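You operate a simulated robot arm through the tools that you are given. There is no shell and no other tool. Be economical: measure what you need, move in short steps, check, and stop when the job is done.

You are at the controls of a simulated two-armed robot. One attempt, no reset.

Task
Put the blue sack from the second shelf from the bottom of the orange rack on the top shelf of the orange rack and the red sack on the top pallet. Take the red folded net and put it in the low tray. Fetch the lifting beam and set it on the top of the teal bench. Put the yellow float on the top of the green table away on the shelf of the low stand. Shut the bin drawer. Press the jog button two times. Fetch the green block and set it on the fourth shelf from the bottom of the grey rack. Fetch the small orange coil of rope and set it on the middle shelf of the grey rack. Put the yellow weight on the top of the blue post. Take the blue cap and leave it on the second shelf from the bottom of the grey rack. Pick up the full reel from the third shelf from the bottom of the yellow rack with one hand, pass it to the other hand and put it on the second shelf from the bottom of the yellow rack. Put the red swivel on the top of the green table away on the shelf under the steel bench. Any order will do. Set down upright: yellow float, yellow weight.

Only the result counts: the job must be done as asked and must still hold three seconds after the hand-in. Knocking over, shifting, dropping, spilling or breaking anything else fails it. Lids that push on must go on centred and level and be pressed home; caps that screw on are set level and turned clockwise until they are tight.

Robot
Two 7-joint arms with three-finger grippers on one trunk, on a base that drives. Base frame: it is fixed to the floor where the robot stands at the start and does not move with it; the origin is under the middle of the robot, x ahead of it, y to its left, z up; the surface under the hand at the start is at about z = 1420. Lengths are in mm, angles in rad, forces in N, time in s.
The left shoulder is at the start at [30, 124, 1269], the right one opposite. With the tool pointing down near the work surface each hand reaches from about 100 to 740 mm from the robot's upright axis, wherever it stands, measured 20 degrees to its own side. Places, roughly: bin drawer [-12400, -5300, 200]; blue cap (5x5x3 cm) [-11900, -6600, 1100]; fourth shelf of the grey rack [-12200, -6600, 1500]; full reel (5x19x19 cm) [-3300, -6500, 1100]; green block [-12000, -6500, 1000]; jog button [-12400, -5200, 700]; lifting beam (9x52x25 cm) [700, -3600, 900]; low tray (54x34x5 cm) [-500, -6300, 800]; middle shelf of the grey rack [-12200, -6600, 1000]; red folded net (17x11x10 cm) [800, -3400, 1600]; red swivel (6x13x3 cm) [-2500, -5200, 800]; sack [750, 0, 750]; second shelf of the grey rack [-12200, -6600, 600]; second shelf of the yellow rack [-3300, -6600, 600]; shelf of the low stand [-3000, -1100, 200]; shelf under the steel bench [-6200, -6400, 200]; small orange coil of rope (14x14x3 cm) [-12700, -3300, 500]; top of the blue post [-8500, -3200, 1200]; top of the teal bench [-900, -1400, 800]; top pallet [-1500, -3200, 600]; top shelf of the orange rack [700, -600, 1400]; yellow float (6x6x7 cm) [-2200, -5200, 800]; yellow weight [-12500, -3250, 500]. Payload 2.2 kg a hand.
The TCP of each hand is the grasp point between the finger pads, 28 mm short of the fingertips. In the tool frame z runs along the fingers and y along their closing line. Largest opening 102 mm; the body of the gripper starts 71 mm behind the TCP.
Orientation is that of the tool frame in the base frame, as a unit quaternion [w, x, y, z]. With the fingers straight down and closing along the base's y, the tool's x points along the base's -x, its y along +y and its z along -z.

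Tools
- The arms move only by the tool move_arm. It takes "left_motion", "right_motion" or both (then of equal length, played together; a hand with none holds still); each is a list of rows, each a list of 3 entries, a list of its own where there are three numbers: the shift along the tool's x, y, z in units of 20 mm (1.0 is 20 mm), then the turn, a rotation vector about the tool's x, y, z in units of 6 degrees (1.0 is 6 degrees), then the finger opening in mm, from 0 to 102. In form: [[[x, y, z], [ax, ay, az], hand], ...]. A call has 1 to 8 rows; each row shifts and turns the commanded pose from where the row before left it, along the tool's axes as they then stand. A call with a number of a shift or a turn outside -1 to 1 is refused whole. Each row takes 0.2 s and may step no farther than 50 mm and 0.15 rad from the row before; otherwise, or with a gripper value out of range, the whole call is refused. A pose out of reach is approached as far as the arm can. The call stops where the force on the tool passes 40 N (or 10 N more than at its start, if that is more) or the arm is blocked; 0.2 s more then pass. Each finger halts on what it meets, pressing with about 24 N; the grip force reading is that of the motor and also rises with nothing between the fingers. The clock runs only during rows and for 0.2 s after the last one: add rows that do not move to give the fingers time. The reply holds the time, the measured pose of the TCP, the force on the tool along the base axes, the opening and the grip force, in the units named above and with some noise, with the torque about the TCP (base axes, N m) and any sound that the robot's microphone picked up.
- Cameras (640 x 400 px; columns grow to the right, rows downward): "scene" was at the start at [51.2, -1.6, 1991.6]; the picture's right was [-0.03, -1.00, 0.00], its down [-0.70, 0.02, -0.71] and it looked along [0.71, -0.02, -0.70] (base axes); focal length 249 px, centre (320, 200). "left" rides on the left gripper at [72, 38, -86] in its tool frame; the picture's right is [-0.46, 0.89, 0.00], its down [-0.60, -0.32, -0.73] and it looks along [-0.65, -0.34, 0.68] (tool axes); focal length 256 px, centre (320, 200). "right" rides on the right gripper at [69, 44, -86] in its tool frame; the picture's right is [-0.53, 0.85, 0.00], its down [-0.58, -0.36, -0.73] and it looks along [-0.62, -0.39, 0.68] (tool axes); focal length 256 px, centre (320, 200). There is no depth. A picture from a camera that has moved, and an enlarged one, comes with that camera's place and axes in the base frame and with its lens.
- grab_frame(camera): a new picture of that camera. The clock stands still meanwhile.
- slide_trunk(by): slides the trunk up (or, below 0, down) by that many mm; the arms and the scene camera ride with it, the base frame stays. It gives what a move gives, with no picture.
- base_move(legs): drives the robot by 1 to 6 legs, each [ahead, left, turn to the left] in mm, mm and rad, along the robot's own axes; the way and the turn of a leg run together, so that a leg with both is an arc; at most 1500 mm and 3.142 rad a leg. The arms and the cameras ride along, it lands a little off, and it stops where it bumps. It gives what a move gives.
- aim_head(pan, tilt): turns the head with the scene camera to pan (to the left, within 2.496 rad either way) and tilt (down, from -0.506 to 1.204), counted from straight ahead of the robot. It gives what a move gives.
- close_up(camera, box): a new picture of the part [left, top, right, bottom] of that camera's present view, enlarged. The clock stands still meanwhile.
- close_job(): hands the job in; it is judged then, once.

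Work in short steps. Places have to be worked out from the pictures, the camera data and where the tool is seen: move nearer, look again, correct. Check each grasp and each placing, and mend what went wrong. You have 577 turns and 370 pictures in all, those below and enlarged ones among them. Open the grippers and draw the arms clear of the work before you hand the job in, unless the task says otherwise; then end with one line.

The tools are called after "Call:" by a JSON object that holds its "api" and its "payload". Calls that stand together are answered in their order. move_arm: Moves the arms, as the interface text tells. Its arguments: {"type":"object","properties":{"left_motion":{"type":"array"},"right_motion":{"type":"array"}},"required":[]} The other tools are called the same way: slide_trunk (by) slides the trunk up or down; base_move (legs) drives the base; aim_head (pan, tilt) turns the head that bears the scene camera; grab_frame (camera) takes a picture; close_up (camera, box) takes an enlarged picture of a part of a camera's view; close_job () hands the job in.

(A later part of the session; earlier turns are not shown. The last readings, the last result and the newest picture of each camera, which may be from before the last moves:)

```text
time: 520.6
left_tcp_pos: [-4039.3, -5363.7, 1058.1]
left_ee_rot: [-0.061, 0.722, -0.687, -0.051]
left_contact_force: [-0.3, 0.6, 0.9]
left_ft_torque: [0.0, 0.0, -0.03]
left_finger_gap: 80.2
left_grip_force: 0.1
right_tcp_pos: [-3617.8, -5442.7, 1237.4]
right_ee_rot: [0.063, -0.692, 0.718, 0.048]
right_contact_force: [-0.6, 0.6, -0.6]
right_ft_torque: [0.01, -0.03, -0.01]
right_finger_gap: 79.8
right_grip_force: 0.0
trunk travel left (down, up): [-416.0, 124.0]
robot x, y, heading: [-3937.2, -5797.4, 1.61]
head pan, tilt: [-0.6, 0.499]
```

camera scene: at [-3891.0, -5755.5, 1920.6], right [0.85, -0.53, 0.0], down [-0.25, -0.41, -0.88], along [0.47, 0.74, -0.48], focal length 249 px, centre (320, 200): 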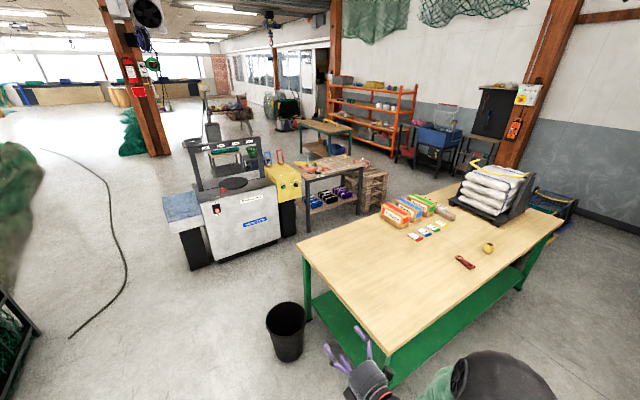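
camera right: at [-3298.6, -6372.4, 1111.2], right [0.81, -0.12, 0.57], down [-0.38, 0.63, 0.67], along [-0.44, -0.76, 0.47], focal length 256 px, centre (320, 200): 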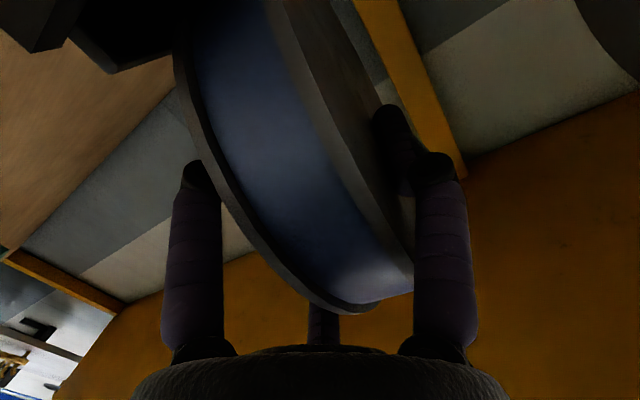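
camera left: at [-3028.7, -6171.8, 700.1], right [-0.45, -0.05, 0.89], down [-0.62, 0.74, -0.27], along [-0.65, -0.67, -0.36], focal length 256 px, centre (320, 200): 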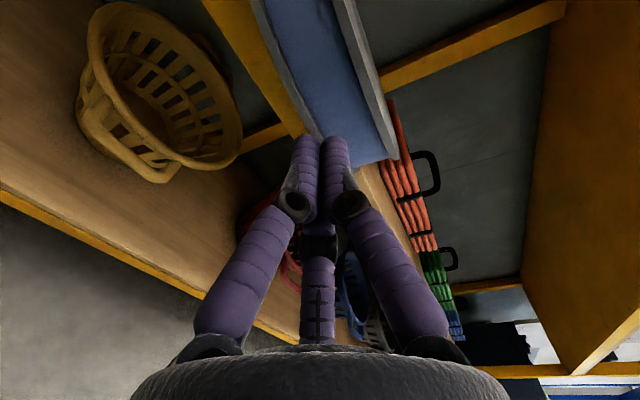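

Drive along the table to x≈-2312 facing it.

Call:
{"api": "base_move", "payload": {"legs": [[-30, -825, -0.04], [0, -800, 0]]}}

Call:
{"api": "aim_head", "payload": {"pan": 0, "tilt": 0.85}}

Call:
{"api": "grab_frame", "payload": {"camera": "scene"}}

```text
time: 528.9
left_tcp_pos: [-2396.8, -5373.6, 1058.5]
left_ee_rot: [-0.063, 0.708, -0.702, -0.051]
left_contact_force: [0.8, 0.7, -0.4]
left_ft_torque: [0.0, 0.03, -0.04]
left_finger_gap: 80.1
left_grip_force: 0.1
right_tcp_pos: [-1982.0, -5470.0, 1237.9]
right_ee_rot: [0.065, -0.677, 0.732, 0.048]
right_contact_force: [0.2, 0.0, 0.1]
right_ft_torque: [-0.01, 0.0, 0.0]
right_finger_gap: 80.2
right_grip_force: 0.1
trunk travel left (down, up): [-416.0, 124.0]
robot x, y, heading: [-2318.6, -5814.6, 1.571]
head pan, tilt: [-0.6, 0.499]
```

```text
time: 529.9
left_tcp_pos: [-2397.7, -5372.6, 1058.2]
left_ee_rot: [-0.063, 0.708, -0.702, -0.051]
left_contact_force: [0.1, 0.2, 0.0]
left_ft_torque: [0.02, 0.01, 0.01]
left_finger_gap: 80.3
left_grip_force: 0.0
right_tcp_pos: [-1980.4, -5470.1, 1237.5]
right_ee_rot: [0.064, -0.677, 0.731, 0.047]
right_contact_force: [-0.4, -1.0, -0.2]
right_ft_torque: [-0.02, 0.0, -0.03]
right_finger_gap: 80.1
right_grip_force: 0.0
trunk travel left (down, up): [-416.0, 124.0]
robot x, y, heading: [-2320.7, -5814.9, 1.564]
head pan, tilt: [0.0, 0.85]
```

```text
198 pictures are left
camera scene: at [-2317.9, -5765.6, 1890.7], right [1.0, 0.0, 0.0], down [0.0, -0.75, -0.66], along [0.0, 0.66, -0.75], focal length 249 px, centre (320, 200)
```

scene: 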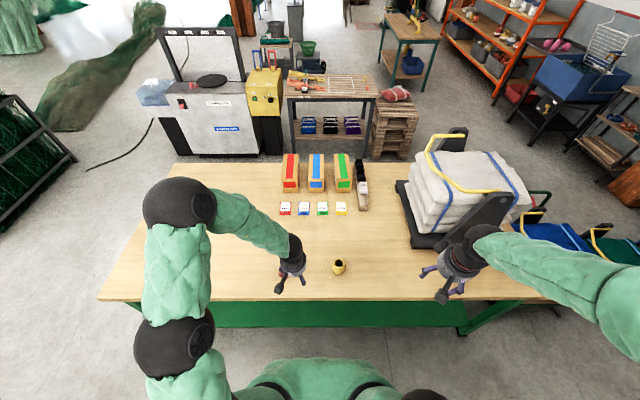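

Call:
{"api": "grab_frame", "payload": {"camera": "left"}}

Call:
{"api": "grab_frame", "payload": {"camera": "right"}}

```text
197 pictures are left
camera left: at [-2438.5, -5457.3, 1131.5], right [-0.89, 0.45, 0.06], down [0.3, 0.48, 0.82], along [0.35, 0.75, -0.56], focal length 256 px, centre (320, 200)
```

left: 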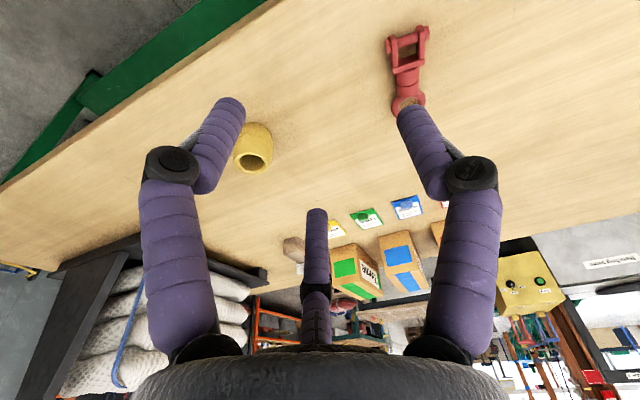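

```text
196 pictures are left
camera right: at [-2034.0, -5547.5, 1310.3], right [-0.8, 0.59, 0.07], down [0.39, 0.42, 0.82], along [0.46, 0.68, -0.57], focal length 256 px, centre (320, 200)
```

right: 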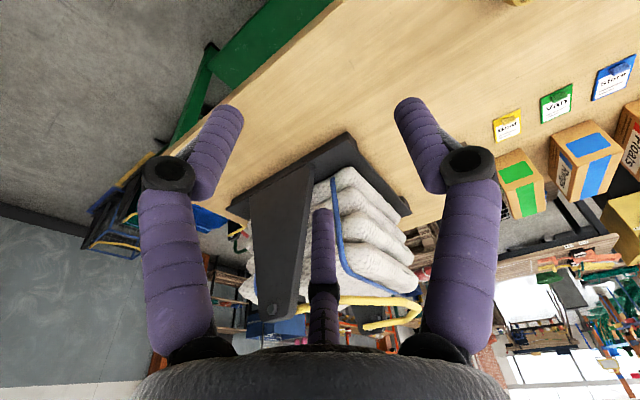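

Call:
{"api": "close_up", "payload": {"camera": "scene", "box": [270, 230, 400, 311]}}

```text
4.92 times, centred on (335, 270) of scene
camera zoom: at [-2317.9, -5765.6, 1890.7], right [1.0, 0.0, 0.0], down [0.0, -0.75, -0.66], along [0.0, 0.66, -0.75], focal length 1226 px, centre (246, -147)
```

zoom: 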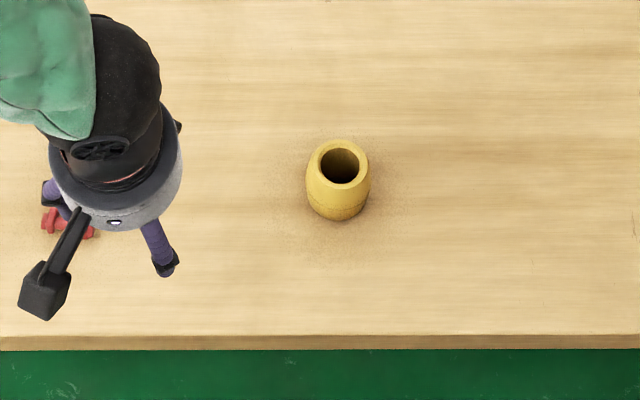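

Float stands upright at (-2232,-5235); swivel at (-2472,-5229) lying along y. Shift the robot left 50 mm and bring both hands above their objects.

Call:
{"api": "base_move", "payload": {"legs": [[0, 50, 0.006]]}}

Call:
{"api": "move_arm", "payload": {"left_motion": [[[-1, 0.15, 0], [0, 0, 0], 90], [[-1, 0.15, 0], [0, 0, 0], 90], [[-1, 0.15, 0], [0, 0, 0], 90], [[-1, 0.15, 0], [0, 0, 0], 90], [[-1, 0.15, 0], [0, 0, 0], 90], [[-1, 0.15, 0], [0, 0, 0], 90], [[-0.5, 0.15, 0], [0, 0, 0], 90], [[0, 0.15, 0], [0, 0, 0], 90]], "right_motion": [[[-1, 1, 0.5], [0, 0, 0], 90], [[-1, 1, 0.5], [0, 0, 0], 90], [[-1, 1, 0.5], [0, 0, 0], 90], [[-1, 1, 0.5], [0, 0, 0], 90], [[-1, 1, 0.5], [0, 0, 0], 90], [[-1, 1, 0.5], [0, 0, 0], 90], [[-1, 1, 0.5], [0, 0, 0], 90], [[-1, 1, 0.5], [0, 0, 0], 90]]}}

Call:
{"api": "move_arm", "payload": {"right_motion": [[[-1, 1, 1], [0, 0, 0], 90], [[-1, 1, 1], [0, 0, 0], 90], [[-0.6, 0, 1], [0, 0, 0], 90], [[0, 0, 1], [0, 0, 0], 90], [[0, 0, 1], [0, 0, 0], 90]]}}

Call:
{"api": "grab_frame", "payload": {"camera": "left"}}

Call:
{"api": "grab_frame", "payload": {"camera": "right"}}

```text
time: 530.8
left_tcp_pos: [-2450.6, -5373.7, 1057.6]
left_ee_rot: [-0.063, 0.709, -0.7, -0.05]
left_contact_force: [-0.1, -0.1, 0.7]
left_ft_torque: [0.01, -0.03, 0.0]
left_finger_gap: 80.2
left_grip_force: 0.0
right_tcp_pos: [-2032.1, -5469.2, 1237.7]
right_ee_rot: [0.064, -0.679, 0.73, 0.048]
right_contact_force: [-0.9, 0.4, 0.0]
right_ft_torque: [0.0, -0.03, 0.01]
right_finger_gap: 79.9
right_grip_force: 0.0
trunk travel left (down, up): [-416.0, 124.0]
robot x, y, heading: [-2366.2, -5811.1, 1.572]
head pan, tilt: [0.0, 0.85]
```

```text
time: 532.6
left_tcp_pos: [-2475.6, -5244.1, 1077.2]
left_ee_rot: [-0.063, 0.709, -0.701, -0.05]
left_contact_force: [-0.2, 0.2, 0.5]
left_ft_torque: [-0.02, 0.01, -0.01]
left_finger_gap: 90.0
left_grip_force: 0.0
right_tcp_pos: [-2178.6, -5284.5, 1182.0]
right_ee_rot: [0.064, -0.678, 0.731, 0.048]
right_contact_force: [0.4, -0.2, -0.9]
right_ft_torque: [-0.02, 0.0, 0.01]
right_finger_gap: 90.0
right_grip_force: 0.2
trunk travel left (down, up): [-416.0, 124.0]
robot x, y, heading: [-2365.5, -5815.1, 1.577]
head pan, tilt: [0.0, 0.85]
```

```text
time: 533.8
left_tcp_pos: [-2475.6, -5244.9, 1078.0]
left_ee_rot: [-0.062, 0.71, -0.7, -0.05]
left_contact_force: [-0.5, 0.6, 0.3]
left_ft_torque: [-0.01, 0.0, 0.0]
left_finger_gap: 90.0
left_grip_force: 0.1
right_tcp_pos: [-2211.2, -5216.6, 1090.8]
right_ee_rot: [0.064, -0.679, 0.73, 0.048]
right_contact_force: [-0.1, 0.4, -0.2]
right_ft_torque: [-0.02, 0.0, 0.0]
right_finger_gap: 90.3
right_grip_force: 0.0
trunk travel left (down, up): [-416.0, 124.0]
robot x, y, heading: [-2370.5, -5816.8, 1.578]
head pan, tilt: [0.0, 0.85]
```

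```text
194 pictures are left
camera left: at [-2515.0, -5329.6, 1151.3], right [-0.89, 0.45, 0.06], down [0.3, 0.48, 0.82], along [0.34, 0.75, -0.56], focal length 256 px, centre (320, 200)
```

left: 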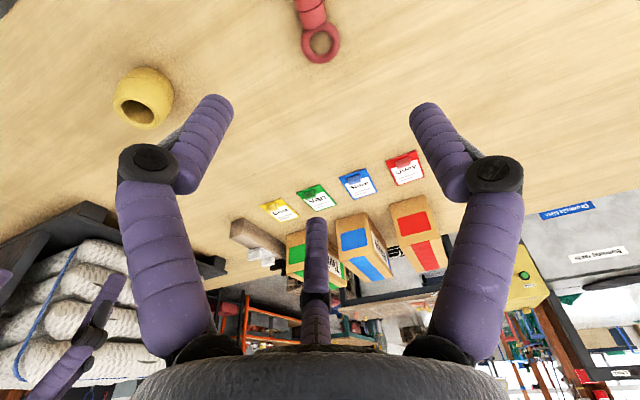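

```text
193 pictures are left
camera right: at [-2263.7, -5293.4, 1162.1], right [-0.81, 0.59, 0.07], down [0.38, 0.43, 0.82], along [0.45, 0.69, -0.57], focal length 256 px, centre (320, 200)
```

right: 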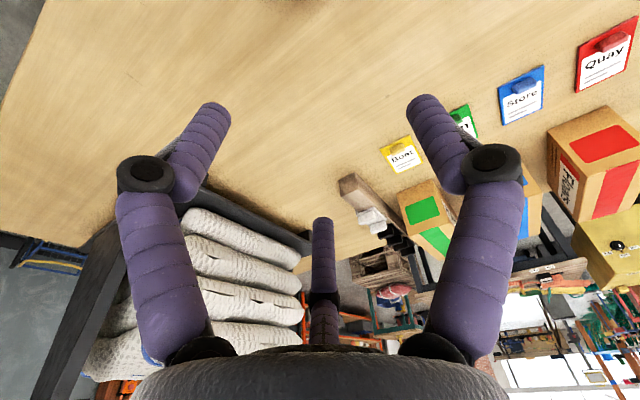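

Lower both straight down ~200 mm with small corrections.

Call:
{"api": "move_arm", "payload": {"left_motion": [[[-0.64, 0, 0.986], [0, 0, 0], 90], [[0.158, 0, 0.986], [0, 0, 0], 90], [[0.158, 0, 0.986], [0, 0, 0], 90], [[0.158, 0, 0.986], [0, 0, 0], 90], [[0.158, 0, 0.986], [0, 0, 0], 90], [[0.158, 0, 0.986], [0, 0, 0], 90], [[0.158, 0, 0.986], [0, 0, 0], 90], [[0.158, 0, 0.986], [0, 0, 0], 90]], "right_motion": [[[1, 1, 0.986], [0, 0, 0], 90], [[0.158, 0, 0.986], [0, 0, 0], 90], [[0.158, 0, 0.986], [0, 0, 0], 90], [[0.158, 0, 0.986], [0, 0, 0], 90], [[0.158, 0, 0.986], [0, 0, 0], 90], [[0.158, 0, 0.986], [0, 0, 0], 90], [[0.158, 0, 0.986], [0, 0, 0], 90], [[0.158, 0, 0.986], [0, 0, 0], 90]]}}

Call:
{"api": "grab_frame", "payload": {"camera": "left"}}

Call:
{"api": "grab_frame", "payload": {"camera": "right"}}

```text
time: 535.6
left_tcp_pos: [-2472.6, -5228.4, 922.9]
left_ee_rot: [-0.063, 0.71, -0.7, -0.051]
left_contact_force: [0.2, 0.9, -0.1]
left_ft_torque: [0.0, -0.01, -0.01]
left_finger_gap: 90.0
left_grip_force: 0.0
right_tcp_pos: [-2230.0, -5230.9, 926.3]
right_ee_rot: [0.064, -0.679, 0.73, 0.048]
right_contact_force: [0.3, 0.5, -0.7]
right_ft_torque: [-0.03, 0.03, -0.03]
right_finger_gap: 89.8
right_grip_force: 0.2
trunk travel left (down, up): [-416.0, 124.0]
robot x, y, heading: [-2367.9, -5817.0, 1.572]
head pan, tilt: [0.0, 0.85]
```

```text
192 pictures are left
camera left: at [-2512.6, -5313.8, 994.8], right [-0.89, 0.45, 0.06], down [0.3, 0.48, 0.82], along [0.34, 0.75, -0.56], focal length 256 px, centre (320, 200)
```

left: 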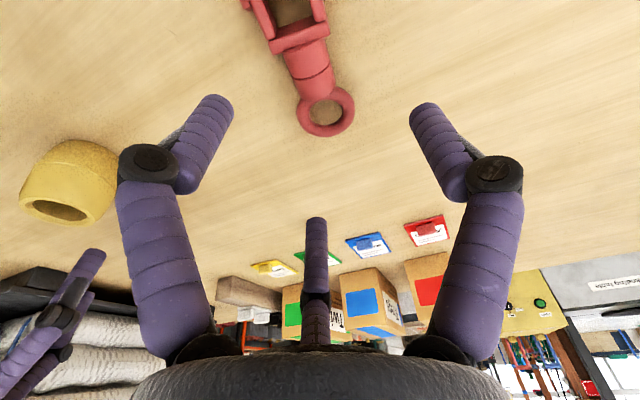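

```text
191 pictures are left
camera right: at [-2282.2, -5308.5, 999.6], right [-0.81, 0.59, 0.07], down [0.38, 0.43, 0.82], along [0.45, 0.69, -0.57], focal length 256 px, centre (320, 200)
```

right: 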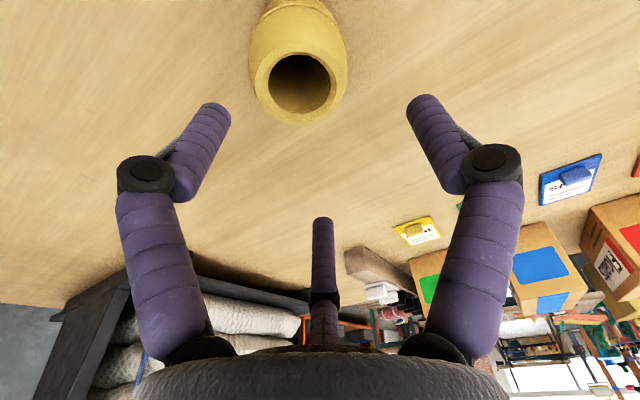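

Both aligned; correct the right by (-6,-17) and descend the rest, then close.

Call:
{"api": "move_arm", "payload": {"left_motion": [[[0.158, 0, 0.986], [0, 0, 0], 90], [[0.158, 0, 0.986], [0, 0, 0], 90], [[0.158, 0, 0.986], [0, 0, 0], 90], [[0.158, 0, 0.986], [0, 0, 0], 90], [[0.08, 0, 0.45], [0, 0, 0], 90], [[0, 0, 0], [0, 0, 0], 90]], "right_motion": [[[0.6, 0.15, 0.986], [0, 0, 0], 90], [[0.6, 0.15, 0.986], [0, 0, 0], 90], [[0.158, 0, 0.986], [0, 0, 0], 90], [[0.1, 0, 0.7], [0, 0, 0], 90], [[0, 0, 0], [0, 0, 0], 90], [[0, 0, 0], [0, 0, 0], 90]]}}

Call:
{"api": "grab_frame", "payload": {"camera": "left"}}

Call:
{"api": "grab_frame", "payload": {"camera": "right"}}

```text
time: 537.0
left_tcp_pos: [-2472.5, -5227.5, 833.0]
left_ee_rot: [-0.063, 0.709, -0.701, -0.051]
left_contact_force: [-0.7, 0.3, -0.6]
left_ft_torque: [0.04, 0.01, -0.03]
left_finger_gap: 89.7
left_grip_force: 0.0
right_tcp_pos: [-2235.6, -5248.4, 850.1]
right_ee_rot: [0.064, -0.678, 0.731, 0.048]
right_contact_force: [0.7, -0.4, 0.4]
right_ft_torque: [-0.01, -0.03, -0.02]
right_finger_gap: 89.8
right_grip_force: 0.0
trunk travel left (down, up): [-416.0, 124.0]
robot x, y, heading: [-2370.4, -5814.4, 1.571]
head pan, tilt: [0.0, 0.85]
```

```text
190 pictures are left
camera left: at [-2511.2, -5314.2, 905.4], right [-0.89, 0.45, 0.06], down [0.3, 0.48, 0.82], along [0.34, 0.75, -0.56], focal length 256 px, centre (320, 200)
```

left: 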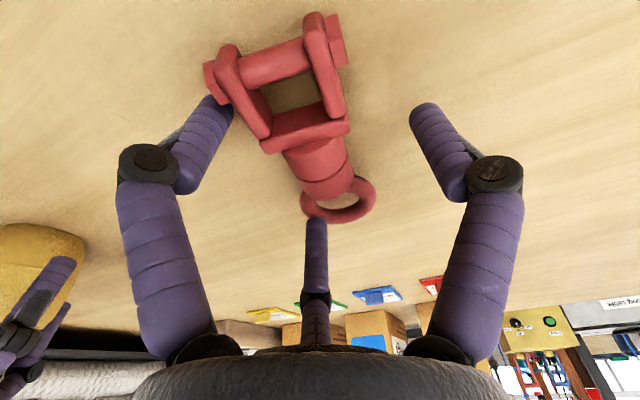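

```text
189 pictures are left
camera right: at [-2287.8, -5326.3, 923.4], right [-0.81, 0.59, 0.07], down [0.38, 0.43, 0.82], along [0.45, 0.69, -0.57], focal length 256 px, centre (320, 200)
```

right: 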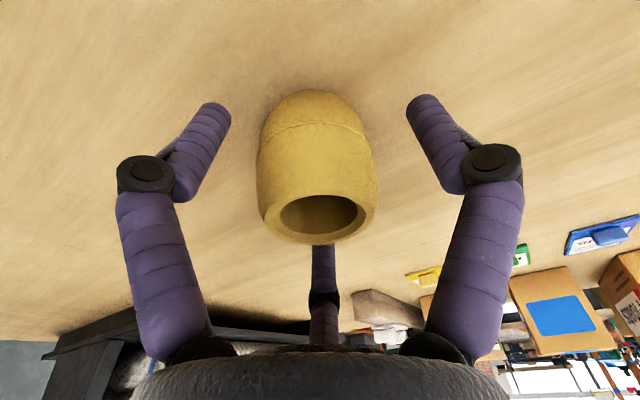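

Both well placed. Close both hands.

Call:
{"api": "move_arm", "payload": {"left_motion": [[[0, 0, 0], [0, 0, 0], 50], [[0, 0, 0], [0, 0, 0], 20], [[0, 0, 0], [0, 0, 0], 10], [[0, 0, 0], [0, 0, 0], 10], [[-0.1, 0, -0.5], [0, 0, 0], 10], [[-0.158, 0, -0.986], [0, 0, 0], 10]], "right_motion": [[[0, 0, 0], [0, 0, 0], 60], [[0, 0, 0], [0, 0, 0], 40], [[0, 0, 0], [0, 0, 0], 30], [[0, 0, 0], [0, 0, 0], 30], [[-0.1, 0, -0.5], [0, 0, 0], 30], [[-0.158, 0, -0.986], [0, 0, 0], 30]]}}

Call:
{"api": "grab_frame", "payload": {"camera": "left"}}

Call:
{"api": "grab_frame", "payload": {"camera": "right"}}

```text
time: 538.4
left_tcp_pos: [-2471.3, -5230.8, 861.6]
left_ee_rot: [-0.062, 0.71, -0.7, -0.051]
left_contact_force: [-0.4, 0.3, -4.8]
left_ft_torque: [0.07, 0.0, 0.0]
left_finger_gap: 34.0
left_grip_force: 23.9
right_tcp_pos: [-2237.2, -5249.9, 881.1]
right_ee_rot: [0.064, -0.679, 0.73, 0.047]
right_contact_force: [-0.1, -0.8, 0.2]
right_ft_torque: [0.0, 0.03, 0.01]
right_finger_gap: 59.4
right_grip_force: 23.8
trunk travel left (down, up): [-416.0, 124.0]
robot x, y, heading: [-2367.5, -5812.7, 1.576]
head pan, tilt: [0.0, 0.85]
```

```text
188 pictures are left
camera left: at [-2511.3, -5315.9, 935.3], right [-0.89, 0.45, 0.06], down [0.3, 0.48, 0.82], along [0.34, 0.75, -0.57], focal length 256 px, centre (320, 200)
```

left: 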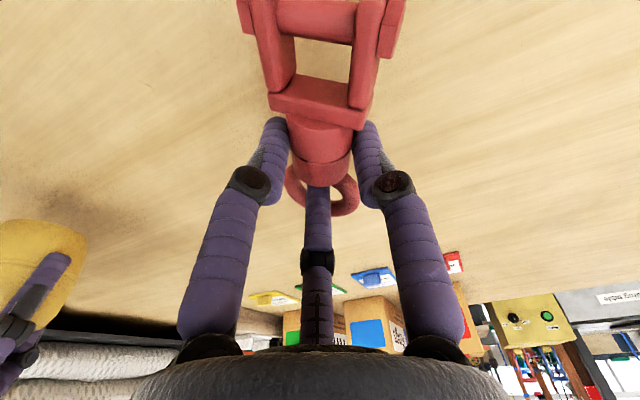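

```text
187 pictures are left
camera right: at [-2289.2, -5327.2, 953.7], right [-0.81, 0.59, 0.07], down [0.38, 0.43, 0.82], along [0.45, 0.69, -0.57], focal length 256 px, centre (320, 200)
```

right: 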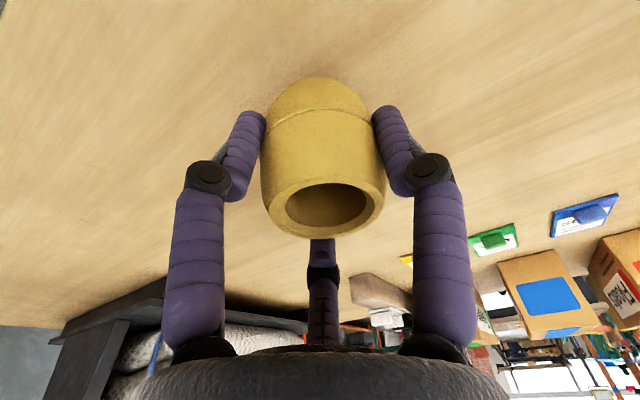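

Both held. Raise the trunk, leave the aisle westward, turn and go to the steel bench.

Call:
{"api": "slide_trunk", "payload": {"by": 120}}

Call:
{"api": "base_move", "payload": {"legs": [[0, 1000, 0], [0, 1150, 0], [300, 0, 0], [0, 0, 3.1], [0, -1000, 0]]}}

Call:
{"api": "aim_head", "payload": {"pan": 0, "tilt": 0.5}}

Call:
{"api": "grab_frame", "payload": {"camera": "scene"}}

```text
time: 539.9
left_tcp_pos: [-2471.6, -5228.3, 981.0]
left_ee_rot: [-0.062, 0.709, -0.701, -0.05]
left_contact_force: [0.0, 1.1, -4.7]
left_ft_torque: [0.0, -0.03, 0.01]
left_finger_gap: 34.1
left_grip_force: 24.1
right_tcp_pos: [-2236.0, -5248.3, 999.6]
right_ee_rot: [0.063, -0.679, 0.73, 0.047]
right_contact_force: [0.4, -0.2, 0.0]
right_ft_torque: [-0.01, 0.03, 0.01]
right_finger_gap: 59.3
right_grip_force: 24.2
trunk travel left (down, up): [-536.0, 4.0]
robot x, y, heading: [-2366.8, -5817.7, 1.577]
head pan, tilt: [0.0, 0.85]
```

```text
time: 564.2
left_tcp_pos: [-5443.0, -6044.7, 982.5]
left_ee_rot: [0.049, 0.721, 0.689, -0.063]
left_contact_force: [0.0, -0.1, -3.8]
left_ft_torque: [-0.03, 0.04, -0.01]
left_finger_gap: 34.1
left_grip_force: 24.3
right_tcp_pos: [-5677.6, -6010.2, 1002.3]
right_ee_rot: [0.046, 0.75, 0.657, -0.065]
right_contact_force: [-0.9, 0.0, -0.5]
right_ft_torque: [0.03, -0.02, 0.0]
right_finger_gap: 58.1
right_grip_force: 24.0
trunk travel left (down, up): [-536.0, 4.0]
robot x, y, heading: [-5514.7, -5452.8, -1.623]
head pan, tilt: [0.0, 0.85]
```

```text
time: 565.0
left_tcp_pos: [-5443.0, -6043.9, 981.6]
left_ee_rot: [0.049, 0.722, 0.688, -0.063]
left_contact_force: [-0.2, 0.4, -4.3]
left_ft_torque: [0.0, 0.01, 0.0]
left_finger_gap: 34.2
left_grip_force: 23.8
right_tcp_pos: [-5676.8, -6010.1, 1000.0]
right_ee_rot: [0.046, 0.75, 0.657, -0.065]
right_contact_force: [-0.2, -0.4, -0.7]
right_ft_torque: [-0.02, 0.02, 0.02]
right_finger_gap: 58.2
right_grip_force: 24.3
trunk travel left (down, up): [-536.0, 4.0]
robot x, y, heading: [-5518.3, -5455.5, -1.624]
head pan, tilt: [0.0, 0.499]
```

```text
186 pictures are left
camera scene: at [-5518.0, -5513.7, 2040.5], right [-1.0, 0.06, 0.0], down [0.03, 0.48, -0.88], along [-0.05, -0.88, -0.48], focal length 249 px, centre (320, 200)
```

scene: 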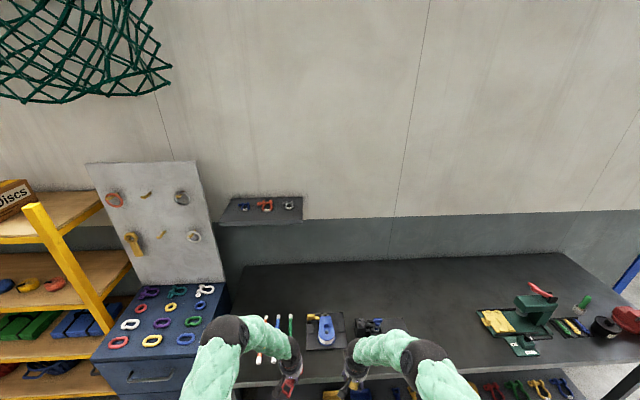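

Go further right to x≈-6250, back a bit, and lower the trunk to see the under-shelf.

Call:
{"api": "base_move", "payload": {"legs": [[-150, -740, 0.053]]}}

Call:
{"api": "slide_trunk", "payload": {"by": -400}}

Call:
{"api": "aim_head", "payload": {"pan": 0, "tilt": 0.7}}

Call:
{"api": "grab_frame", "payload": {"camera": "scene"}}

```text
time: 569.1
left_tcp_pos: [-6141.6, -5866.0, 981.8]
left_ee_rot: [0.05, 0.703, 0.707, -0.062]
left_contact_force: [-0.7, 0.0, -4.1]
left_ft_torque: [-0.05, 0.01, 0.01]
left_finger_gap: 34.2
left_grip_force: 24.1
right_tcp_pos: [-6375.8, -5842.5, 1000.9]
right_ee_rot: [0.048, 0.733, 0.675, -0.064]
right_contact_force: [0.1, 0.1, -0.9]
right_ft_torque: [0.0, -0.05, 0.02]
right_finger_gap: 58.1
right_grip_force: 23.9
trunk travel left (down, up): [-536.0, 4.0]
robot x, y, heading: [-6245.4, -5275.0, -1.575]
head pan, tilt: [0.0, 0.499]
```

```text
time: 572.9
left_tcp_pos: [-6142.4, -5865.1, 581.8]
left_ee_rot: [0.05, 0.703, 0.707, -0.062]
left_contact_force: [-0.1, -0.3, -4.3]
left_ft_torque: [-0.07, 0.07, 0.0]
left_finger_gap: 34.0
left_grip_force: 23.9
right_tcp_pos: [-6376.1, -5844.1, 600.5]
right_ee_rot: [0.048, 0.733, 0.675, -0.064]
right_contact_force: [-0.1, 0.8, -0.7]
right_ft_torque: [0.03, 0.02, -0.01]
right_finger_gap: 58.2
right_grip_force: 24.8
trunk travel left (down, up): [-136.0, 404.0]
robot x, y, heading: [-6243.0, -5275.2, -1.573]
head pan, tilt: [0.0, 0.499]
```

```text
time: 573.6
left_tcp_pos: [-6140.4, -5864.7, 582.7]
left_ee_rot: [0.05, 0.704, 0.706, -0.062]
left_contact_force: [0.5, -0.3, -4.1]
left_ft_torque: [-0.04, 0.02, -0.02]
left_finger_gap: 33.9
left_grip_force: 23.7
right_tcp_pos: [-6374.7, -5843.7, 600.1]
right_ee_rot: [0.048, 0.733, 0.676, -0.064]
right_contact_force: [0.1, -0.6, -0.9]
right_ft_torque: [-0.01, 0.01, 0.04]
right_finger_gap: 58.5
right_grip_force: 23.9
trunk travel left (down, up): [-136.0, 404.0]
robot x, y, heading: [-6243.9, -5276.5, -1.574]
head pan, tilt: [0.0, 0.7]
```

```text
185 pictures are left
camera scene: at [-6241.9, -5333.6, 1622.9], right [-1.0, 0.01, 0.0], down [0.0, 0.64, -0.77], along [0.0, -0.77, -0.64], focal length 249 px, centre (320, 200)
```

scene: 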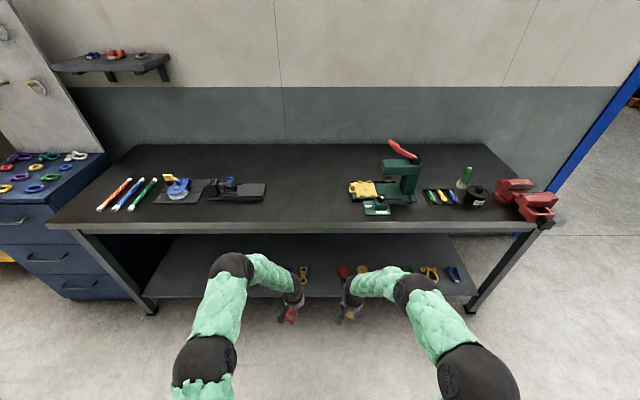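

Shelf front y≈-6128, z≈200; its left part looks free. Move there (x≈-5650), stay back for a look.

Call:
{"api": "base_move", "payload": {"legs": [[0, 600, 0], [120, 0, 0]]}}

Call:
{"api": "slide_trunk", "payload": {"by": -120}}

Call:
{"api": "grab_frame", "payload": {"camera": "scene"}}

Call:
{"api": "grab_frame", "payload": {"camera": "left"}}

```text
time: 577.9
left_tcp_pos: [-5540.3, -5989.3, 581.0]
left_ee_rot: [0.05, 0.704, 0.706, -0.062]
left_contact_force: [0.0, -0.6, -5.0]
left_ft_torque: [-0.05, 0.04, 0.0]
left_finger_gap: 34.2
left_grip_force: 24.0
right_tcp_pos: [-5775.5, -5967.3, 601.1]
right_ee_rot: [0.047, 0.734, 0.675, -0.065]
right_contact_force: [-0.7, 0.5, 0.0]
right_ft_torque: [0.02, 0.01, -0.01]
right_finger_gap: 58.1
right_grip_force: 23.8
trunk travel left (down, up): [-136.0, 404.0]
robot x, y, heading: [-5640.8, -5400.6, -1.578]
head pan, tilt: [0.0, 0.7]
```

```text
time: 579.4
left_tcp_pos: [-5541.0, -5989.3, 462.7]
left_ee_rot: [0.051, 0.704, 0.706, -0.063]
left_contact_force: [0.8, 0.2, -4.4]
left_ft_torque: [-0.04, 0.01, -0.02]
left_finger_gap: 33.8
left_grip_force: 23.4
right_tcp_pos: [-5774.9, -5966.8, 481.5]
right_ee_rot: [0.047, 0.733, 0.676, -0.063]
right_contact_force: [-0.4, 0.4, 0.3]
right_ft_torque: [0.01, -0.01, 0.02]
right_finger_gap: 57.9
right_grip_force: 24.1
trunk travel left (down, up): [-16.0, 524.0]
robot x, y, heading: [-5640.4, -5400.3, -1.578]
head pan, tilt: [0.0, 0.7]
```

```text
184 pictures are left
camera scene: at [-5641.0, -5456.9, 1503.1], right [-1.0, 0.01, 0.0], down [0.0, 0.64, -0.76], along [-0.01, -0.76, -0.64], focal length 249 px, centre (320, 200)
```

scene: 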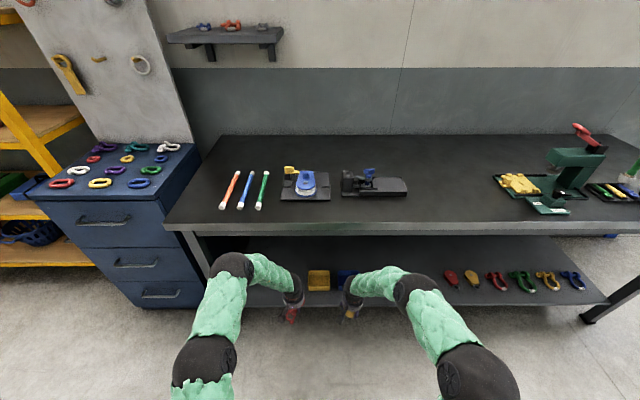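

```text
183 pictures are left
camera left: at [-5502.8, -5904.0, 535.6], right [0.89, -0.46, 0.06], down [-0.3, -0.48, 0.82], along [-0.35, -0.75, -0.56], focal length 256 px, centre (320, 200)
```

left: 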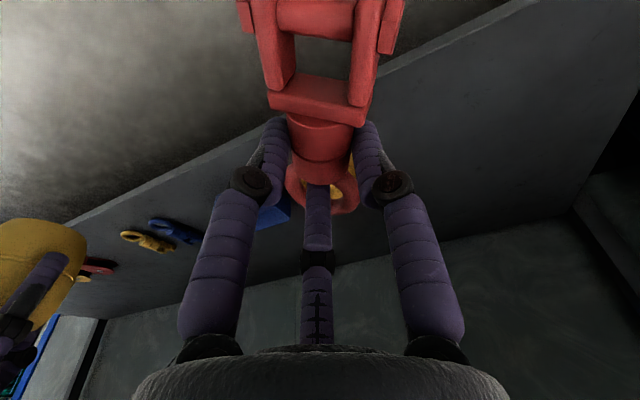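

Shelf right of x≈-5520 is free. Lower the left hand 165 mm, retract the right 160 mm, then drive left 75 and forward 200.

Call:
{"api": "move_arm", "payload": {"left_motion": [[[0.158, 0, 0.986], [0, 0, 0], 10], [[0.158, 0, 0.986], [0, 0, 0], 10], [[0.158, 0, 0.986], [0, 0, 0], 10], [[0.158, 0, 0.986], [0, 0, 0], 10], [[0.158, 0, 0.986], [0, 0, 0], 10], [[0.158, 0, 0.986], [0, 0, 0], 10], [[0.158, 0, 0.986], [0, 0, 0], 10], [[0.158, 0, 0.986], [0, 0, 0], 10]], "right_motion": [[[1, 0, -0.16], [0, 0, 0], 30], [[1, 0, -0.16], [0, 0, 0], 30], [[1, 0, -0.16], [0, 0, 0], 30], [[1, 0, -0.16], [0, 0, 0], 30], [[1, 0, -0.16], [0, 0, 0], 30], [[1, 0, -0.16], [0, 0, 0], 30], [[1, 0, -0.16], [0, 0, 0], 30], [[1, 0, -0.16], [0, 0, 0], 30]]}}

Call:
{"api": "grab_frame", "payload": {"camera": "scene"}}

```text
time: 581.2
left_tcp_pos: [-5542.6, -5989.6, 302.2]
left_ee_rot: [0.05, 0.704, 0.706, -0.062]
left_contact_force: [0.3, 0.8, -4.6]
left_ft_torque: [-0.04, 0.04, 0.0]
left_finger_gap: 34.0
left_grip_force: 24.9
right_tcp_pos: [-5762.2, -5805.2, 480.1]
right_ee_rot: [0.048, 0.733, 0.675, -0.065]
right_contact_force: [0.0, -1.0, 0.0]
right_ft_torque: [0.0, 0.02, -0.02]
right_finger_gap: 58.1
right_grip_force: 24.1
trunk travel left (down, up): [-16.0, 524.0]
robot x, y, heading: [-5641.1, -5406.1, -1.573]
head pan, tilt: [0.0, 0.7]
```

```text
182 pictures are left
camera scene: at [-5641.0, -5457.1, 1502.9], right [-1.0, 0.01, 0.0], down [0.0, 0.64, -0.76], along [-0.01, -0.76, -0.64], focal length 249 px, centre (320, 200)
```

scene: 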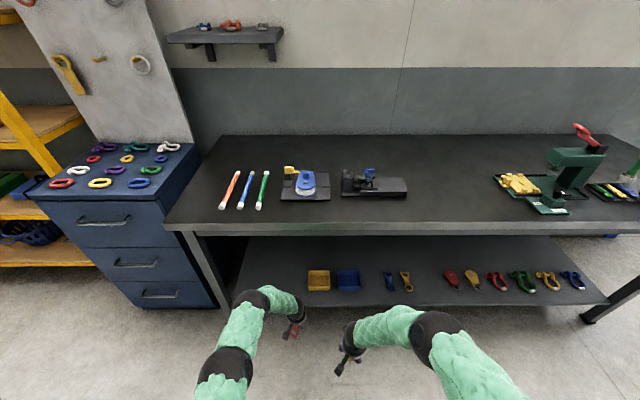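

Free shelf zone x≈-5540..-5220. Strafe left 130 and forward 205.

Call:
{"api": "base_move", "payload": {"legs": [[0, 130, 0], [205, 0, 0]]}}

Call:
{"api": "grab_frame", "payload": {"camera": "left"}}

Call:
{"api": "grab_frame", "payload": {"camera": "scene"}}

```text
time: 583.7
left_tcp_pos: [-5416.8, -6194.2, 302.0]
left_ee_rot: [0.05, 0.704, 0.706, -0.062]
left_contact_force: [0.6, 0.5, -3.7]
left_ft_torque: [-0.04, 0.05, 0.0]
left_finger_gap: 33.8
left_grip_force: 24.1
right_tcp_pos: [-5634.6, -6008.5, 481.1]
right_ee_rot: [0.047, 0.733, 0.675, -0.064]
right_contact_force: [0.0, 0.1, -0.7]
right_ft_torque: [-0.03, 0.02, 0.01]
right_finger_gap: 58.2
right_grip_force: 24.1
trunk travel left (down, up): [-16.0, 524.0]
robot x, y, heading: [-5514.2, -5606.3, -1.578]
head pan, tilt: [0.0, 0.7]
```

```text
181 pictures are left
camera left: at [-5378.6, -6108.6, 375.3], right [0.89, -0.46, 0.06], down [-0.3, -0.48, 0.82], along [-0.35, -0.75, -0.57], focal length 256 px, centre (320, 200)
```

left: 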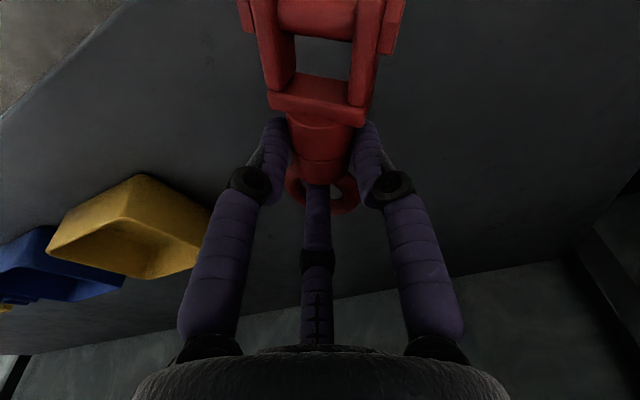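

```text
180 pictures are left
camera scene: at [-5513.5, -5661.9, 1502.9], right [-1.0, 0.01, 0.0], down [0.01, 0.64, -0.76], along [-0.01, -0.76, -0.64], focal length 249 px, centre (320, 200)
```

scene: 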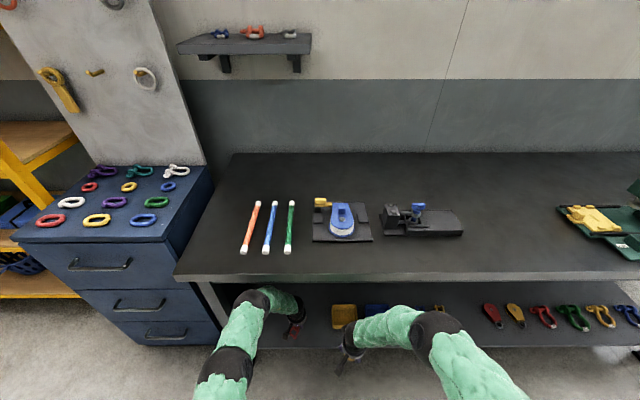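

Over a free spot of the under-shelf. Lower in steps until contact.

Call:
{"api": "move_arm", "payload": {"left_motion": [[[0.158, 0, 0.986], [0, 0, 0], 10], [[0.158, 0, 0.986], [0, 0, 0], 10], [[0.05, 0, 0.4], [0, 0, 0], 10], [[0.05, 0, 0.3], [0, 0, 0], 10], [[0.05, 0, 0.3], [0, 0, 0], 10], [[0.05, 0, 0.3], [0, 0, 0], 10]]}}

```text
time: 584.8
left_tcp_pos: [-5416.4, -6199.1, 250.8]
left_ee_rot: [0.053, 0.704, 0.705, -0.063]
left_contact_force: [-0.4, 11.0, 24.3]
left_ft_torque: [0.68, 0.31, -0.07]
left_finger_gap: 34.1
left_grip_force: 23.8
right_tcp_pos: [-5634.7, -6008.1, 482.0]
right_ee_rot: [0.048, 0.733, 0.675, -0.065]
right_contact_force: [0.0, -0.1, -0.4]
right_ft_torque: [-0.01, -0.02, -0.01]
right_finger_gap: 58.1
right_grip_force: 24.7
trunk travel left (down, up): [-16.0, 524.0]
robot x, y, heading: [-5515.0, -5608.0, -1.58]
head pan, tilt: [0.0, 0.7]
stopped in row 5 (left hand): the force on the tool passed its limit at 77 N (the readings are from after the stop); the commanded pose is now the measured one
```

Touching. Ease 2 mm, open, and raise straight up.

Call:
{"api": "move_arm", "payload": {"left_motion": [[[0, 0, -0.1], [0, 0, 0], 10], [[0, 0, 0], [0, 0, 0], 50], [[0, 0, 0], [0, 0, 0], 70], [[0, 0, 0], [0, 0, 0], 80], [[-0.158, 0, -0.986], [0, 0, 0], 80], [[-0.158, 0, -0.986], [0, 0, 0], 80], [[-0.158, 0, -0.986], [0, 0, 0], 80]]}}

Call:
{"api": "grab_frame", "payload": {"camera": "left"}}

```text
time: 586.4
left_tcp_pos: [-5416.6, -6197.2, 311.5]
left_ee_rot: [0.053, 0.704, 0.705, -0.063]
left_contact_force: [0.7, 0.0, 0.3]
left_ft_torque: [-0.03, 0.01, -0.01]
left_finger_gap: 80.0
left_grip_force: 0.0
right_tcp_pos: [-5634.5, -6009.1, 480.7]
right_ee_rot: [0.047, 0.734, 0.674, -0.065]
right_contact_force: [0.2, 0.3, -0.3]
right_ft_torque: [0.0, -0.02, -0.03]
right_finger_gap: 58.0
right_grip_force: 24.2
trunk travel left (down, up): [-16.0, 524.0]
robot x, y, heading: [-5514.7, -5605.8, -1.58]
head pan, tilt: [0.0, 0.7]
```

```text
179 pictures are left
camera left: at [-5378.7, -6112.0, 384.2], right [0.89, -0.46, 0.06], down [-0.3, -0.48, 0.82], along [-0.35, -0.75, -0.56], focal length 256 px, centre (320, 200)
```

left: 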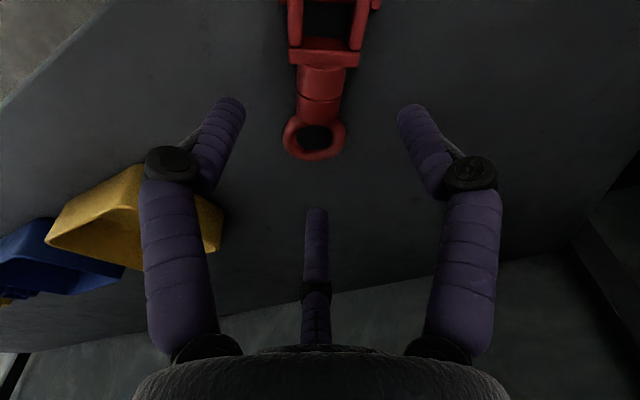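

Swivel placed. Back out, raise, and drive to the low stand with the float (facing +x, from its west side).

Call:
{"api": "base_move", "payload": {"legs": [[-300, 0, 0.005]]}}

Call:
{"api": "slide_trunk", "payload": {"by": 300}}

Call:
{"api": "move_arm", "payload": {"left_motion": [[[1, 0, -0.16], [0, 0, 0], 80], [[1, 0, -0.16], [0, 0, 0], 80], [[1, 0, -0.16], [0, 0, 0], 80], [[1, 0, -0.16], [0, 0, 0], 80], [[1, 0, -0.16], [0, 0, 0], 80], [[1, 0, -0.16], [0, 0, 0], 80], [[1, 0, -0.16], [0, 0, 0], 80], [[1, 0, -0.16], [0, 0, 0], 80]]}}

Call:
{"api": "base_move", "payload": {"legs": [[0, 0, 1.575], [900, 0, 0], [0, 1400, 0], [0, 1400, 0], [0, 1400, 0]]}}

Call:
{"api": "aim_head", "payload": {"pan": 0, "tilt": 0.45}}

Call:
{"api": "grab_frame", "payload": {"camera": "scene"}}

```text
time: 588.4
left_tcp_pos: [-5410.4, -5895.3, 311.9]
left_ee_rot: [0.053, 0.701, 0.709, -0.063]
left_contact_force: [0.0, 0.0, -0.3]
left_ft_torque: [0.01, 0.0, 0.02]
left_finger_gap: 79.9
left_grip_force: 0.1
right_tcp_pos: [-5630.1, -5708.7, 481.4]
right_ee_rot: [0.048, 0.73, 0.679, -0.064]
right_contact_force: [0.3, 0.6, -0.6]
right_ft_torque: [-0.01, -0.01, -0.02]
right_finger_gap: 58.0
right_grip_force: 24.2
trunk travel left (down, up): [-16.0, 524.0]
robot x, y, heading: [-5513.4, -5302.4, -1.572]
head pan, tilt: [0.0, 0.7]
```

```text
time: 591.4
left_tcp_pos: [-5410.0, -5895.5, 612.0]
left_ee_rot: [0.054, 0.701, 0.708, -0.063]
left_contact_force: [-0.3, -0.3, -0.1]
left_ft_torque: [-0.01, 0.03, 0.0]
left_finger_gap: 80.2
left_grip_force: 0.0
right_tcp_pos: [-5629.6, -5710.0, 781.5]
right_ee_rot: [0.048, 0.731, 0.678, -0.064]
right_contact_force: [0.1, -0.2, -0.8]
right_ft_torque: [-0.01, -0.01, 0.04]
right_finger_gap: 57.9
right_grip_force: 23.8
trunk travel left (down, up): [-316.0, 224.0]
robot x, y, heading: [-5512.8, -5306.4, -1.571]
head pan, tilt: [0.0, 0.7]
```

```text
time: 593.2
left_tcp_pos: [-5411.2, -5734.8, 610.6]
left_ee_rot: [0.054, 0.7, 0.709, -0.064]
left_contact_force: [1.0, 0.8, 0.5]
left_ft_torque: [-0.01, 0.04, 0.02]
left_finger_gap: 80.1
left_grip_force: 0.1
right_tcp_pos: [-5629.9, -5709.3, 780.4]
right_ee_rot: [0.048, 0.73, 0.678, -0.064]
right_contact_force: [0.8, 0.7, -0.4]
right_ft_torque: [0.02, 0.04, 0.04]
right_finger_gap: 58.1
right_grip_force: 24.0
trunk travel left (down, up): [-316.0, 224.0]
robot x, y, heading: [-5511.6, -5304.5, -1.569]
head pan, tilt: [0.0, 0.7]
```

```text
time: 621.6
left_tcp_pos: [-4212.2, -974.1, 611.2]
left_ee_rot: [0.082, -0.013, 0.997, -0.006]
left_contact_force: [-0.3, 0.0, 1.1]
left_ft_torque: [0.0, -0.01, 0.01]
left_finger_gap: 80.1
left_grip_force: 0.0
right_tcp_pos: [-4234.2, -1193.9, 780.3]
right_ee_rot: [0.079, 0.031, 0.996, -0.012]
right_contact_force: [0.1, -0.7, 0.1]
right_ft_torque: [-0.02, -0.01, 0.0]
right_finger_gap: 57.9
right_grip_force: 23.5
trunk travel left (down, up): [-316.0, 224.0]
robot x, y, heading: [-4637.7, -1076.9, 0.02]
head pan, tilt: [0.0, 0.7]
```

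```text
time: 622.4
left_tcp_pos: [-4212.0, -975.2, 609.5]
left_ee_rot: [0.081, -0.012, 0.997, -0.007]
left_contact_force: [-0.2, 0.2, -0.2]
left_ft_torque: [0.0, 0.04, -0.01]
left_finger_gap: 79.9
left_grip_force: 0.1
right_tcp_pos: [-4234.0, -1193.8, 779.7]
right_ee_rot: [0.079, 0.031, 0.996, -0.012]
right_contact_force: [-0.5, -0.8, -0.4]
right_ft_torque: [-0.02, 0.02, 0.0]
right_finger_gap: 58.1
right_grip_force: 24.1
trunk travel left (down, up): [-316.0, 224.0]
robot x, y, heading: [-4634.5, -1077.0, 0.015]
head pan, tilt: [0.0, 0.45]
```

```text
178 pictures are left
camera scene: at [-4578.0, -1078.6, 1825.0], right [0.01, -1.0, 0.0], down [-0.44, -0.01, -0.9], along [0.9, 0.01, -0.44], focal length 249 px, centre (320, 200)
```

scene: 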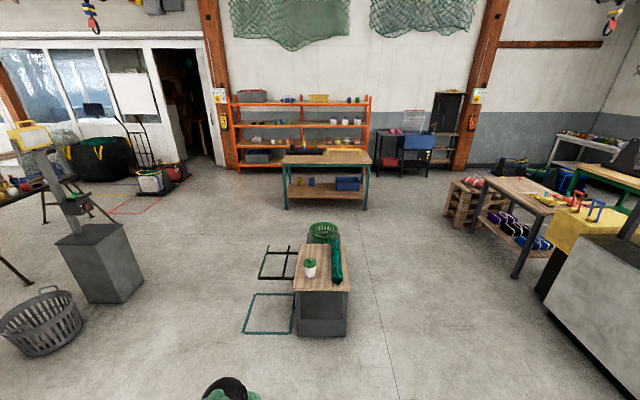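

Call:
{"api": "close_up", "payload": {"camera": "scene", "box": [220, 215, 420, 345]}}

```text
3.08 times, centred on (320, 280) of scene
camera zoom: at [-4578.0, -1078.6, 1825.0], right [0.01, -1.0, 0.0], down [-0.44, -0.01, -0.9], along [0.9, 0.01, -0.44], focal length 766 px, centre (320, -46)
```

zoom: 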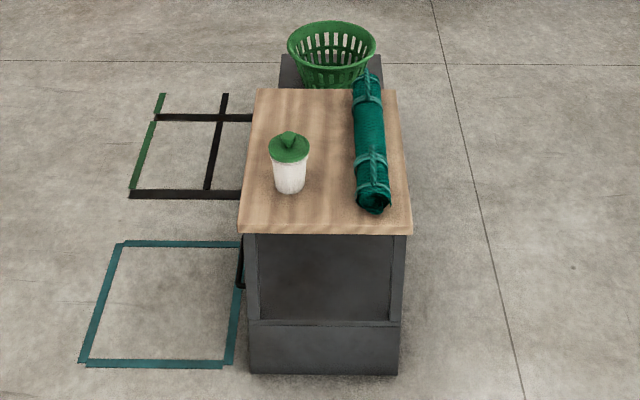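

Likely an open shelf behind the frame at z≈210. Move closer, square up, and lower for a better look.

Call:
{"api": "base_move", "payload": {"legs": [[450, 0, -0.015]]}}

Call:
{"api": "slide_trunk", "payload": {"by": -300}}

Call:
{"api": "aim_head", "payload": {"pan": 0, "tilt": 0.75}}

Call:
{"api": "grab_frame", "payload": {"camera": "scene"}}

```text
time: 625.1
left_tcp_pos: [-3760.3, -979.2, 609.9]
left_ee_rot: [0.082, -0.004, 0.997, -0.007]
left_contact_force: [-0.3, -0.3, -0.1]
left_ft_torque: [-0.02, -0.01, -0.02]
left_finger_gap: 79.9
left_grip_force: 0.0
right_tcp_pos: [-3786.8, -1198.1, 780.5]
right_ee_rot: [0.079, 0.039, 0.996, -0.012]
right_contact_force: [0.8, 0.9, -1.4]
right_ft_torque: [-0.02, 0.02, 0.04]
right_finger_gap: 58.3
right_grip_force: 23.4
trunk travel left (down, up): [-316.0, 224.0]
robot x, y, heading: [-4191.7, -1077.7, -0.003]
head pan, tilt: [0.0, 0.45]
```

```text
time: 628.1
left_tcp_pos: [-3760.2, -978.9, 309.9]
left_ee_rot: [0.082, -0.005, 0.997, -0.007]
left_contact_force: [0.3, -0.1, -0.2]
left_ft_torque: [0.04, -0.02, -0.04]
left_finger_gap: 79.8
left_grip_force: 0.2
right_tcp_pos: [-3785.6, -1198.4, 480.6]
right_ee_rot: [0.079, 0.039, 0.996, -0.013]
right_contact_force: [0.5, 0.3, 0.3]
right_ft_torque: [-0.03, -0.04, 0.02]
right_finger_gap: 58.0
right_grip_force: 23.8
trunk travel left (down, up): [-16.0, 524.0]
robot x, y, heading: [-4187.8, -1077.1, -0.001]
head pan, tilt: [0.0, 0.45]
```

```text
time: 628.9
left_tcp_pos: [-3761.0, -979.4, 310.3]
left_ee_rot: [0.082, -0.004, 0.997, -0.006]
left_contact_force: [-0.2, 0.6, 1.0]
left_ft_torque: [0.01, 0.0, 0.03]
left_finger_gap: 79.9
left_grip_force: 0.1
right_tcp_pos: [-3786.1, -1197.7, 479.2]
right_ee_rot: [0.079, 0.04, 0.996, -0.013]
right_contact_force: [-0.6, -0.1, -0.3]
right_ft_torque: [0.01, 0.0, -0.01]
right_finger_gap: 58.2
right_grip_force: 23.6
trunk travel left (down, up): [-16.0, 524.0]
robot x, y, heading: [-4189.2, -1075.2, 0.002]
head pan, tilt: [0.0, 0.75]
```

```text
176 pictures are left
camera scene: at [-4137.6, -1077.0, 1498.7], right [0.0, -1.0, 0.0], down [-0.68, 0.0, -0.73], along [0.73, 0.0, -0.68], focal length 249 px, centre (320, 200)
```

scene: 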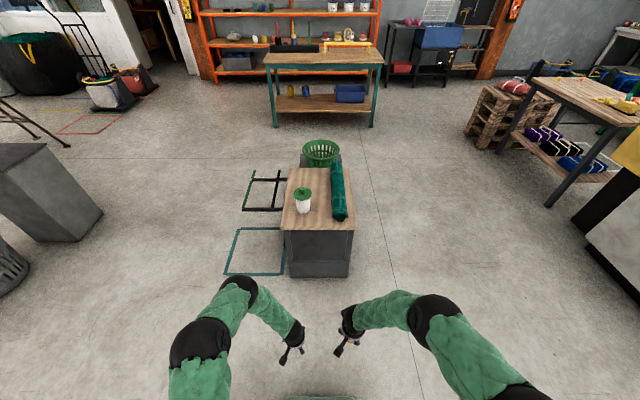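

Call:
{"api": "grab_frame", "payload": {"camera": "right"}}

Call:
{"api": "close_up", "payload": {"camera": "scene", "box": [265, 160, 385, 290]}}

```text
175 pictures are left
camera right: at [-3865.9, -1145.6, 553.3], right [0.59, 0.8, 0.07], down [0.42, -0.38, 0.82], along [0.68, -0.46, -0.57], focal length 256 px, centre (320, 200)
```

right: 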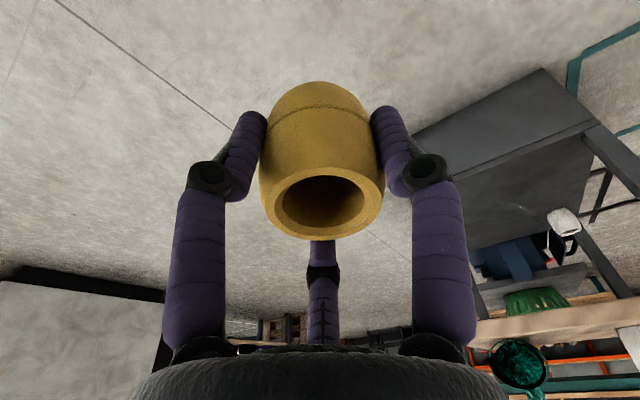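

```text
3.08 times, centred on (325, 225) of scene
camera zoom: at [-4137.6, -1077.0, 1498.7], right [0.0, -1.0, 0.0], down [-0.68, 0.0, -0.73], along [0.73, 0.0, -0.68], focal length 766 px, centre (305, 123)
```

zoom: 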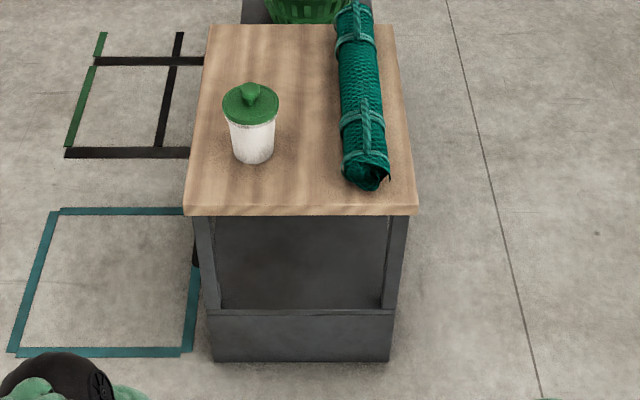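

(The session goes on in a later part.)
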